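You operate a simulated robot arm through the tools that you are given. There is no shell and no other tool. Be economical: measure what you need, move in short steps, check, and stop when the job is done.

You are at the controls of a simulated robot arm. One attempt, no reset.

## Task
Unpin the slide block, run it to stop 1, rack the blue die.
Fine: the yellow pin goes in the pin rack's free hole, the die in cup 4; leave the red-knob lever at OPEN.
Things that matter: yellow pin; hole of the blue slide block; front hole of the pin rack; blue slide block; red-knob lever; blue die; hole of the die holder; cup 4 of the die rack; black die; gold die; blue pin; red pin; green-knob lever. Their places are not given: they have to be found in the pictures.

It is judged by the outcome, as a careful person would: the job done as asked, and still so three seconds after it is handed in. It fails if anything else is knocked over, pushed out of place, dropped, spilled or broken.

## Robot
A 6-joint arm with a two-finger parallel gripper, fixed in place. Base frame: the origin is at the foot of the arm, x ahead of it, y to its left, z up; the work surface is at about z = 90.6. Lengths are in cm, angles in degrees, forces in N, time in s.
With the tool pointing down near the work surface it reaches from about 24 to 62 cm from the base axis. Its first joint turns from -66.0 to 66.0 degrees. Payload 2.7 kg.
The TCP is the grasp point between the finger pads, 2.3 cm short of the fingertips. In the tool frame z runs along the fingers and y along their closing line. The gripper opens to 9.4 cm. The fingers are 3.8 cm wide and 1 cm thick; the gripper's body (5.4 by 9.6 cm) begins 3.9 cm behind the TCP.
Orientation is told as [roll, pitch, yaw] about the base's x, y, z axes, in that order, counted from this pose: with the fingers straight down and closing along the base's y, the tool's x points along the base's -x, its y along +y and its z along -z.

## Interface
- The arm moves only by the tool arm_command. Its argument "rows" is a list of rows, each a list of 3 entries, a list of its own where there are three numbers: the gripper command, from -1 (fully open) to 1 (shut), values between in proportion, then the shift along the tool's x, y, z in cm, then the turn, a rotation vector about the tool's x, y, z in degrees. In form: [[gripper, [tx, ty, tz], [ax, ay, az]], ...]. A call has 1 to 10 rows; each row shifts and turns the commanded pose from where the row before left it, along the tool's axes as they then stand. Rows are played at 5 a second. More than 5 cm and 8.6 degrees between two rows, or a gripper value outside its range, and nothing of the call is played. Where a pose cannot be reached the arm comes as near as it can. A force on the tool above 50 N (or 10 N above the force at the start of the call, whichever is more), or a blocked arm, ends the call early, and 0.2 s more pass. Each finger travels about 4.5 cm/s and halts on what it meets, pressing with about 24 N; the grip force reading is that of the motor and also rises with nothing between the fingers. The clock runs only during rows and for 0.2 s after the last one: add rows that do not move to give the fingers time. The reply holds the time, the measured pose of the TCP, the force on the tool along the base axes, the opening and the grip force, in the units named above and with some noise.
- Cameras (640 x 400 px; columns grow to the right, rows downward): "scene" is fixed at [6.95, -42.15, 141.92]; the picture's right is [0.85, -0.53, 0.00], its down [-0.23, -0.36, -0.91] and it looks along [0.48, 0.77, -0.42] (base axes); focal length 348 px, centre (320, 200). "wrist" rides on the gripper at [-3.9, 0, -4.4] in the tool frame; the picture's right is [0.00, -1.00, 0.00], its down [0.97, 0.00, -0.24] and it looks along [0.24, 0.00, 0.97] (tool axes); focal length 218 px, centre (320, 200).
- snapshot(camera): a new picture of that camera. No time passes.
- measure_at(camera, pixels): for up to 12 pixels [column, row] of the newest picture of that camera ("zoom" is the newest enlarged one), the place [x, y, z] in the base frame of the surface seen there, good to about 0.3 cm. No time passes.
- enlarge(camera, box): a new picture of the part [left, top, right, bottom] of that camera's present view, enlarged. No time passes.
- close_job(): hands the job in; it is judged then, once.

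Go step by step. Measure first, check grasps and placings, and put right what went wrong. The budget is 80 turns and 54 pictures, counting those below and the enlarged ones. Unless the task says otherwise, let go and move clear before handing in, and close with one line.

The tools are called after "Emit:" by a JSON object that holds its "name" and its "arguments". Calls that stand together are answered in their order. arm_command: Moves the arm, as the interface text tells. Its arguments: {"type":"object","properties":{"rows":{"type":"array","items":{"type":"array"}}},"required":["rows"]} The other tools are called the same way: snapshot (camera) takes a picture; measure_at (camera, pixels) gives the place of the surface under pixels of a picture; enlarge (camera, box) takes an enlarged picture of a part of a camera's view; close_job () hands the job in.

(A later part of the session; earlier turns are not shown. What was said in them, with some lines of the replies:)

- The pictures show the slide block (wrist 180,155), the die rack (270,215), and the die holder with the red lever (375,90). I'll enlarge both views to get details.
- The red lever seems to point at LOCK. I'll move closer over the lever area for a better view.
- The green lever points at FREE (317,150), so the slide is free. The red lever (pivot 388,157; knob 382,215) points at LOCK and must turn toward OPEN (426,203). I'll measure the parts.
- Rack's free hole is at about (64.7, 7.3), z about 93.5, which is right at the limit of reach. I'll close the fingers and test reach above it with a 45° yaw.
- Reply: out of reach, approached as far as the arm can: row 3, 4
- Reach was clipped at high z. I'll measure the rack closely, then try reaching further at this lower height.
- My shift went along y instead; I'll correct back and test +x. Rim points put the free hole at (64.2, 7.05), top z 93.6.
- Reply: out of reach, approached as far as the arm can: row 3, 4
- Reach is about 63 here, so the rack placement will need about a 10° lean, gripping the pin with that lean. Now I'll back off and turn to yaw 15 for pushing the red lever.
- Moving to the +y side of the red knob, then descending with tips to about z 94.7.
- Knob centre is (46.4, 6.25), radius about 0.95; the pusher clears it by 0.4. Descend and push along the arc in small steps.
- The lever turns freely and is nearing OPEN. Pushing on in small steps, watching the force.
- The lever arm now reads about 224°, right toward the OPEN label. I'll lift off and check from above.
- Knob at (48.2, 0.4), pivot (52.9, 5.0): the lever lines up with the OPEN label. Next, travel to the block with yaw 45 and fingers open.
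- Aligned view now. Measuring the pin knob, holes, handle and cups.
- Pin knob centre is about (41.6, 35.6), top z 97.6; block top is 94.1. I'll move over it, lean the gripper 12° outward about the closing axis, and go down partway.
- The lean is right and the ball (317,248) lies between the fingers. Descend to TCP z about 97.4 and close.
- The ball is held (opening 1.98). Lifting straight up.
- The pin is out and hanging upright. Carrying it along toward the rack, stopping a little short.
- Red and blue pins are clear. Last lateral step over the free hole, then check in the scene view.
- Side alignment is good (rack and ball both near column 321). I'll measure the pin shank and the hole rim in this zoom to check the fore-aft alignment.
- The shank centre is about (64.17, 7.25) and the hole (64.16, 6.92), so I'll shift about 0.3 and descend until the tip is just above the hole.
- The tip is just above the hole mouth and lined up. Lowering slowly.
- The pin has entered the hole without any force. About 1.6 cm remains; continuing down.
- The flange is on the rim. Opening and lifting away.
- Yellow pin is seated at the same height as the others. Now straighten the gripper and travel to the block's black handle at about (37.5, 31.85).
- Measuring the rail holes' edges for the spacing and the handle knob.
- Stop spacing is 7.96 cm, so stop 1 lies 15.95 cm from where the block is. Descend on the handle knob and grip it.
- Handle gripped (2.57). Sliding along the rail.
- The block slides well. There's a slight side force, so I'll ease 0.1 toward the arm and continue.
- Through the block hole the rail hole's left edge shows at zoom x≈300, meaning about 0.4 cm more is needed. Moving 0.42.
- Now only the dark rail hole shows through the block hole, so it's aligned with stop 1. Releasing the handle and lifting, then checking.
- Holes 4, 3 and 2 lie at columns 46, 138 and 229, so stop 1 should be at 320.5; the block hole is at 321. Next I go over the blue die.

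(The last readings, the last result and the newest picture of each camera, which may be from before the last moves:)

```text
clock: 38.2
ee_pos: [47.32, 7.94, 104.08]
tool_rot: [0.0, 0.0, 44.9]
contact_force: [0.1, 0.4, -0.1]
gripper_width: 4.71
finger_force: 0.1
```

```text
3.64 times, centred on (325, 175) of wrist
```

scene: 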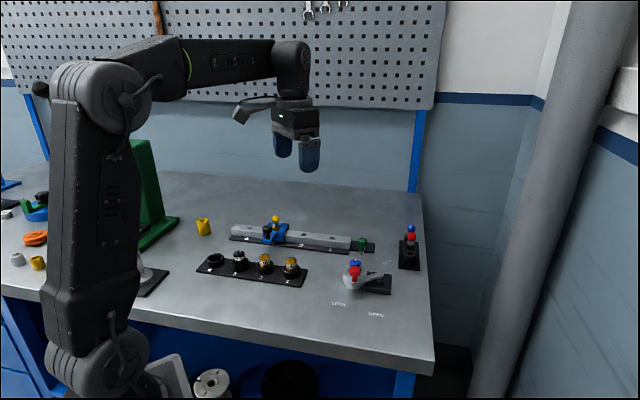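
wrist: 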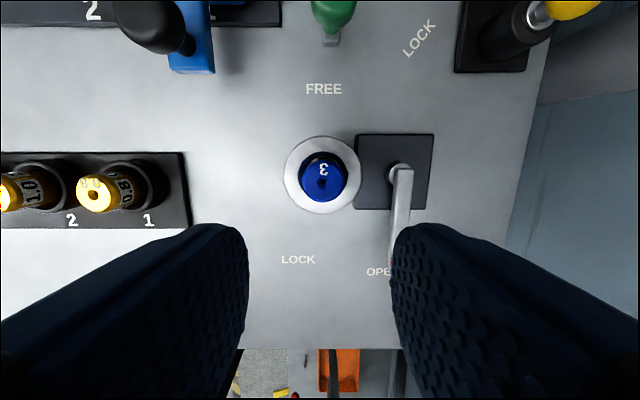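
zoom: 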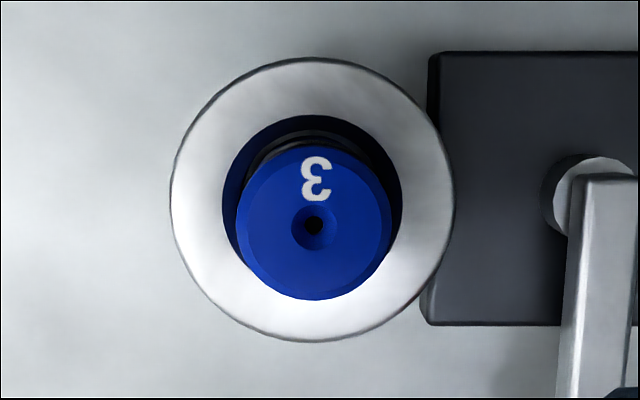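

Holder and die centre at about (48.72, 9.25), die top 95.9, holder rim 93.3. Lower to TCP 95.9 (tips 93.6) and grip.

Emit:
{"name": "arm_command", "arguments": {"rows": [[0, [-1.94, -0.08, 0], [0, 0, 0]], [0, [0, 0, 4], [0, 0, 0]], [0, [0, 0, 3], [0, 0, 0]], [0, [0, 0, 1.15], [0, 0, 0]], [0.3, [0, 0, 0], [0, 0, 0]], [1, [0, 0, 0], [0, 0, 0]], [1, [0, 0, 0], [0, 0, 0]], [1, [0, 0, 0], [0, 0, 0]], [1, [0, 0, 0], [0, 0, 0]]]}}

Emit:
{"name": "enlarge", "arguments": {"camera": "scene", "box": [290, 210, 440, 320]}}

```text
clock: 40.2
ee_pos: [48.7, 9.26, 95.98]
tool_rot: [0.0, -0.1, 45.1]
contact_force: [0.7, -0.5, 1.0]
gripper_width: 2.49
finger_force: 24.2
```

```text
3.64 times, centred on (365, 265) of scene
```

zoom: 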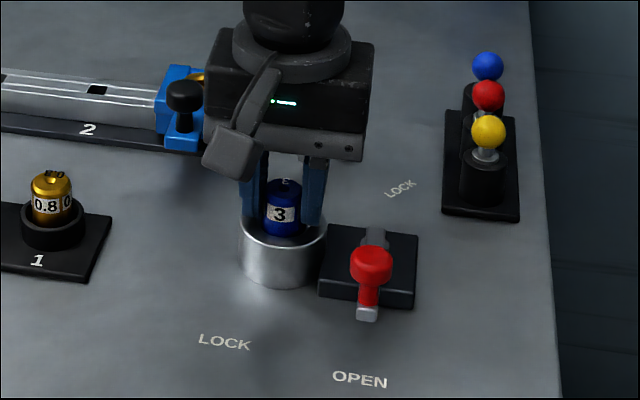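

Die gripped at 2.49. Lifting it.

Emit:
{"name": "arm_command", "arguments": {"rows": [[1, [0, 0, -1.5], [0, 0, 0]], [1, [0, 0, -2.5], [0, 0, 0]], [1, [0, 0, -4], [0, 0, 0]], [1, [0, 0, -3], [0, 0, 0]], [1, [0, 0, 0], [0, 0, 0]]]}}

Emit:
{"name": "enlarge", "arguments": {"camera": "scene", "box": [290, 190, 440, 300]}}

```text
clock: 41.4
ee_pos: [48.76, 9.37, 106.99]
tool_rot: [0.0, 0.0, 45.1]
contact_force: [-0.1, -0.1, -0.9]
gripper_width: 2.51
finger_force: 23.9
```

```text
3.64 times, centred on (365, 245) of scene
```

zoom: 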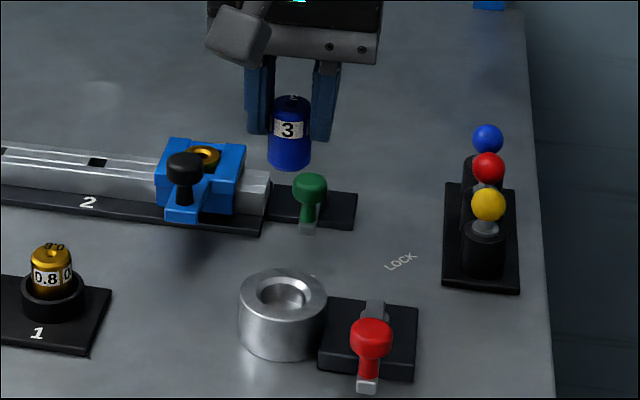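

Die is clear of the holder. Carrying it toward cup 4, stopping short to measure the cup.

Emit:
{"name": "arm_command", "arguments": {"rows": [[1, [0.1, 4.05, 0], [0, 0, 0]], [1, [0.1, 4.05, 0], [0, 0, 0]], [1, [0.1, 4.05, 0], [0, 0, 0]], [1, [0.1, 4.05, 0], [0, 0, 0]], [1, [0.1, 4.05, 0], [0, 0, 0]], [1, [0.1, 4.05, 0], [0, 0, 0]], [1, [0.1, 4.05, 0], [0, 0, 0]], [1, [0, 0, 0], [0, 0, 0]]]}}

Emit:
{"name": "snapshot", "arguments": {"camera": "wrist"}}

Emit:
{"name": "enlarge", "arguments": {"camera": "scene", "box": [180, 210, 320, 300]}}

```text
clock: 43.2
ee_pos: [28.13, 28.95, 107.12]
tool_rot: [0.0, 0.0, 45.0]
contact_force: [0.8, -0.3, -0.5]
gripper_width: 2.5
finger_force: 23.9
```

```text
13 pictures are left
```

wrist: 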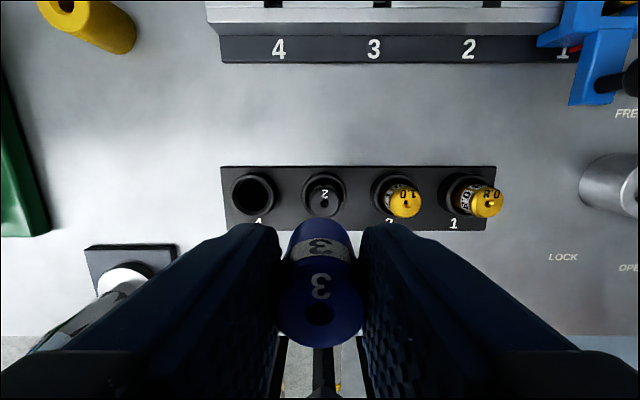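

```text
4.44 times, centred on (250, 255) of scene
```

zoom: 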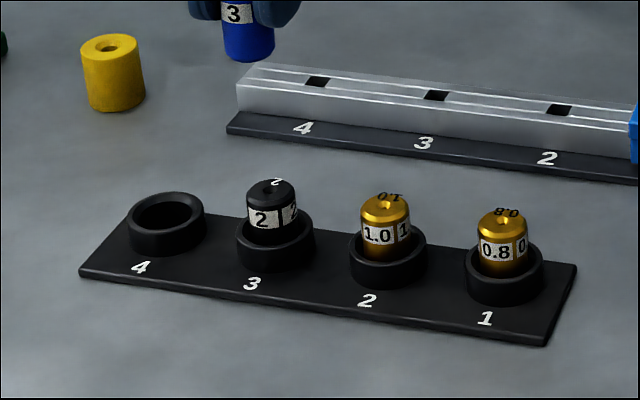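

Emit:
{"name": "measure_at", "arguments": {"camera": "wrist", "pixels": [[235, 193], [273, 193], [254, 176], [254, 213], [254, 195], [307, 193], [341, 193], [323, 176], [323, 213], [323, 200]]}}

Emit:
{"name": "measure_at", "arguments": {"camera": "zoom", "pixels": [[132, 214], [202, 214], [167, 195], [167, 232], [167, 218], [277, 190]]}}

```text
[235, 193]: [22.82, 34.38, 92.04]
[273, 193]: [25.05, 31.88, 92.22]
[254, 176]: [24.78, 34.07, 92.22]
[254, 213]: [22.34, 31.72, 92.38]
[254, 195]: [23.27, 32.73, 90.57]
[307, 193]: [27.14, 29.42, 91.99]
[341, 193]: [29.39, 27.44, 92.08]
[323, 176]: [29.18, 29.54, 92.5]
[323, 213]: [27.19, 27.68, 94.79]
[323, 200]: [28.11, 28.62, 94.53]
```

```text
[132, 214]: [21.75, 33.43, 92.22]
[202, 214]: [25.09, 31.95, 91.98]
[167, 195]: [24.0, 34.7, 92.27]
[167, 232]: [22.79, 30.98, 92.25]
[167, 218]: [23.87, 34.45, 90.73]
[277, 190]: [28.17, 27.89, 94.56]
```

Cup 4 centre averages (23.62, 32.88), rim 92.2; the die is centred in the grip. Moving over it and partly down.

Emit:
{"name": "arm_command", "arguments": {"rows": [[1, [0.2, 2.98, 0], [0, 0, 0]], [1, [0.21, 2.99, 0], [0, 0, 0]], [1, [0, 0, 4], [0, 0, 0]], [1, [0, 0, 3.5], [0, 0, 0]], [1, [0, 0, 1.8], [0, 0, 0]], [1, [0, 0, 0], [0, 0, 0]]]}}

Emit:
{"name": "enlarge", "arguments": {"camera": "scene", "box": [180, 220, 270, 290]}}

Emit:
{"name": "snapshot", "arguments": {"camera": "wrist"}}

```text
clock: 44.6
ee_pos: [23.68, 32.7, 97.68]
tool_rot: [0.0, 0.0, 45.1]
contact_force: [-0.3, -0.4, -0.2]
gripper_width: 2.47
finger_force: 24.1
```

```text
5.71 times, centred on (225, 255) of scene
```

zoom: 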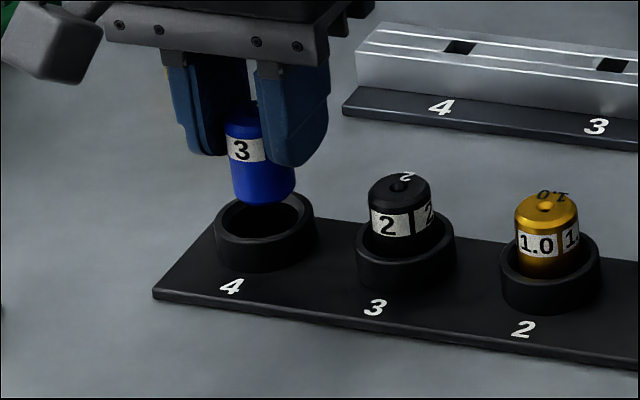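

```text
10 pictures are left
```

wrist: 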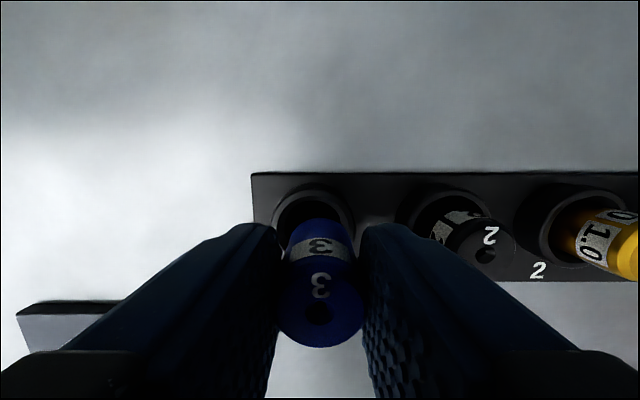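

In the wrist view the cup rim (about 272–356) seems centred left of the die (320). Enlarging to measure the offset.

Emit:
{"name": "enlarge", "arguments": {"camera": "wrist", "box": [250, 170, 380, 250]}}

Emit:
{"name": "measure_at", "arguments": {"camera": "zoom", "pixels": [[110, 180], [500, 180], [314, 90], [160, 120], [470, 120]]}}

```text
4.92 times, centred on (315, 210) of wrist
```

zoom: 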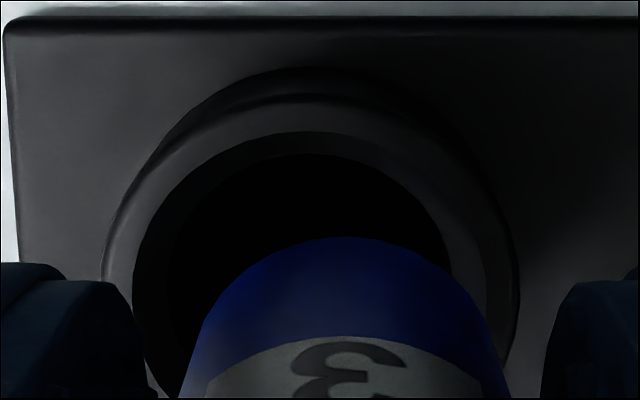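

```text
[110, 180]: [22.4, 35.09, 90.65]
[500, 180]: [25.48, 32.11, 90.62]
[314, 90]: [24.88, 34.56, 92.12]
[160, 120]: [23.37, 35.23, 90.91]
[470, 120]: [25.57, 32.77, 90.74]
```

The rim centre is about 0.25 cm toward +tool y, and slightly outward, from the die. Correcting and lowering to just inside the mouth.

Emit:
{"name": "arm_command", "arguments": {"rows": [[1, [-0.13, 0.24, 0], [0, 0, 0]], [1, [0, 0, 0.7], [0, 0, 0]], [1, [0, 0, 0.5], [0, 0, 0]], [1, [0, 0, 0.4], [0, 0, 0]], [1, [0, 0, 0], [0, 0, 0]]]}}

Emit:
{"name": "enlarge", "arguments": {"camera": "scene", "box": [180, 220, 270, 290]}}

Emit:
{"name": "enlarge", "arguments": {"camera": "wrist", "box": [250, 170, 380, 250]}}

```text
clock: 45.8
ee_pos: [23.65, 32.94, 96.06]
tool_rot: [0.1, 0.0, 45.0]
contact_force: [-0.2, -0.1, 0.4]
gripper_width: 2.47
finger_force: 24.1
```

```text
5.71 times, centred on (225, 255) of scene
```

zoom: 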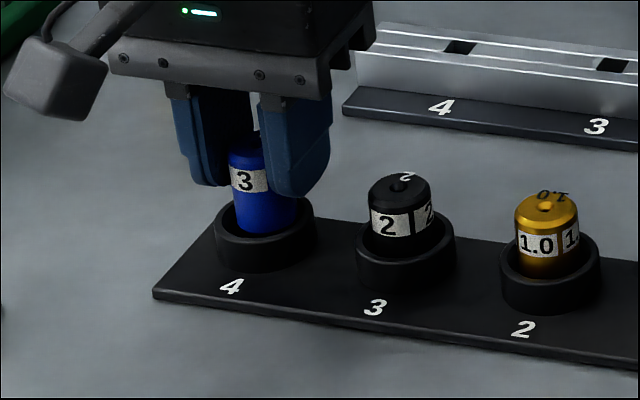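

```text
4.92 times, centred on (315, 210) of wrist
```

zoom: 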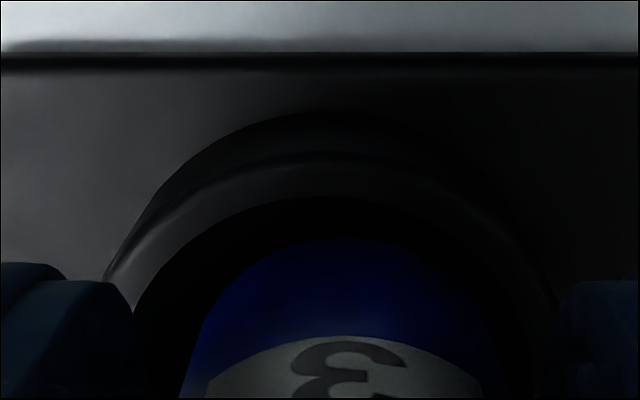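

Now centred (rim centre about 338 against die 344) and the die is entering the mouth with no force. Lowering the rest gently.

Emit:
{"name": "arm_command", "arguments": {"rows": [[1, [0, 0, 0.4], [0, 0, 0]], [1, [0, 0, 0.3], [0, 0, 0]], [1, [0, 0, 0.3], [0, 0, 0]], [1, [0, 0, 0.2], [0, 0, 0]], [1, [0, 0, 0], [0, 0, 0]]]}}

Emit:
{"name": "enlarge", "arguments": {"camera": "scene", "box": [180, 220, 270, 290]}}

```text
clock: 47.0
ee_pos: [23.66, 32.99, 94.9]
tool_rot: [0.0, -0.1, 45.0]
contact_force: [-0.7, -0.9, 0.5]
gripper_width: 2.5
finger_force: 23.7
```

```text
5.71 times, centred on (225, 255) of scene
```

zoom: 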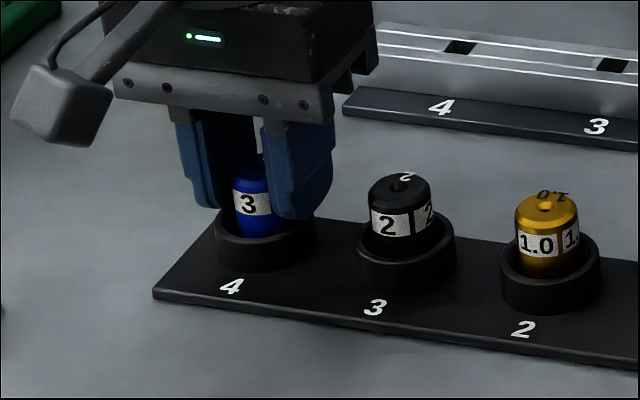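

The label height matches that of the neighbours, so the die is seated. Opening and lifting away.

Emit:
{"name": "arm_command", "arguments": {"rows": [[1, [0, 0, 0.1], [0, 0, 0]], [0.3, [0, 0, 0], [0, 0, 0]], [0.1, [0, 0, 0], [0, 0, 0]], [0.1, [0, 0, 0], [0, 0, 0]], [0.1, [0, 0, -2], [0, 0, 0]], [0.1, [0, 0, -4], [0, 0, 0]], [0.1, [0, 0, -4], [0, 0, 0]], [0.1, [0, 0, -3], [0, 0, 0]], [0.1, [-3, 0, 0], [0, 0, 0]], [0.1, [0, 0, 0], [0, 0, 0]]]}}

Emit:
{"name": "enlarge", "arguments": {"camera": "scene", "box": [180, 200, 440, 330]}}

Emit:
{"name": "enlarge", "arguments": {"camera": "scene", "box": [180, 220, 270, 290]}}

```text
clock: 49.2
ee_pos: [25.69, 35.2, 107.91]
tool_rot: [0.0, 0.1, 45.0]
contact_force: [0.8, -0.6, -0.5]
gripper_width: 4.25
finger_force: 0.1
```

```text
2.46 times, centred on (310, 265) of scene
```

zoom: 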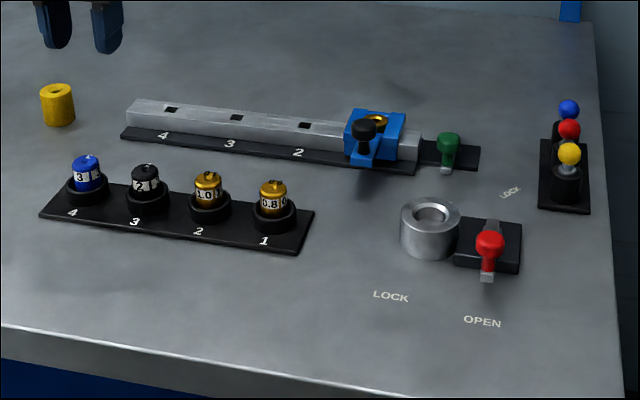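

```text
5.71 times, centred on (225, 255) of scene
```

zoom: 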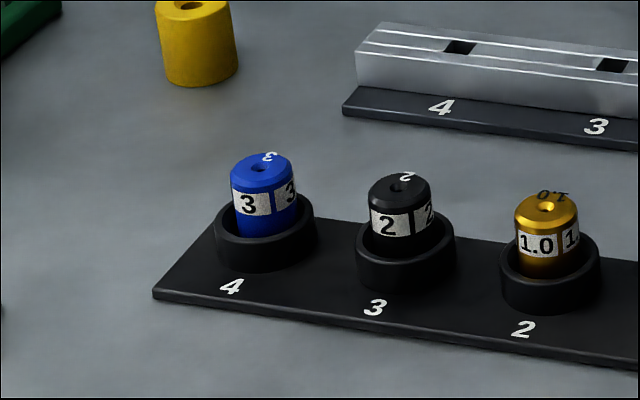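

The final pictures show the yellow pin in the rack's front hole, the block at stop 1, the blue die seated in cup 4, and the red lever pointing at OPEN. Nothing else has moved and the arm is clear, so I'm handing in.

Emit:
{"name": "close_job", "arguments": {}}

```text
The job is handed in.
```

The job is handed in: the yellow pin is in the rack's front hole, the block is at stop 1, the blue die is in cup 4, and the red lever points at OPEN. I set the lever by its label; it met no end stop.
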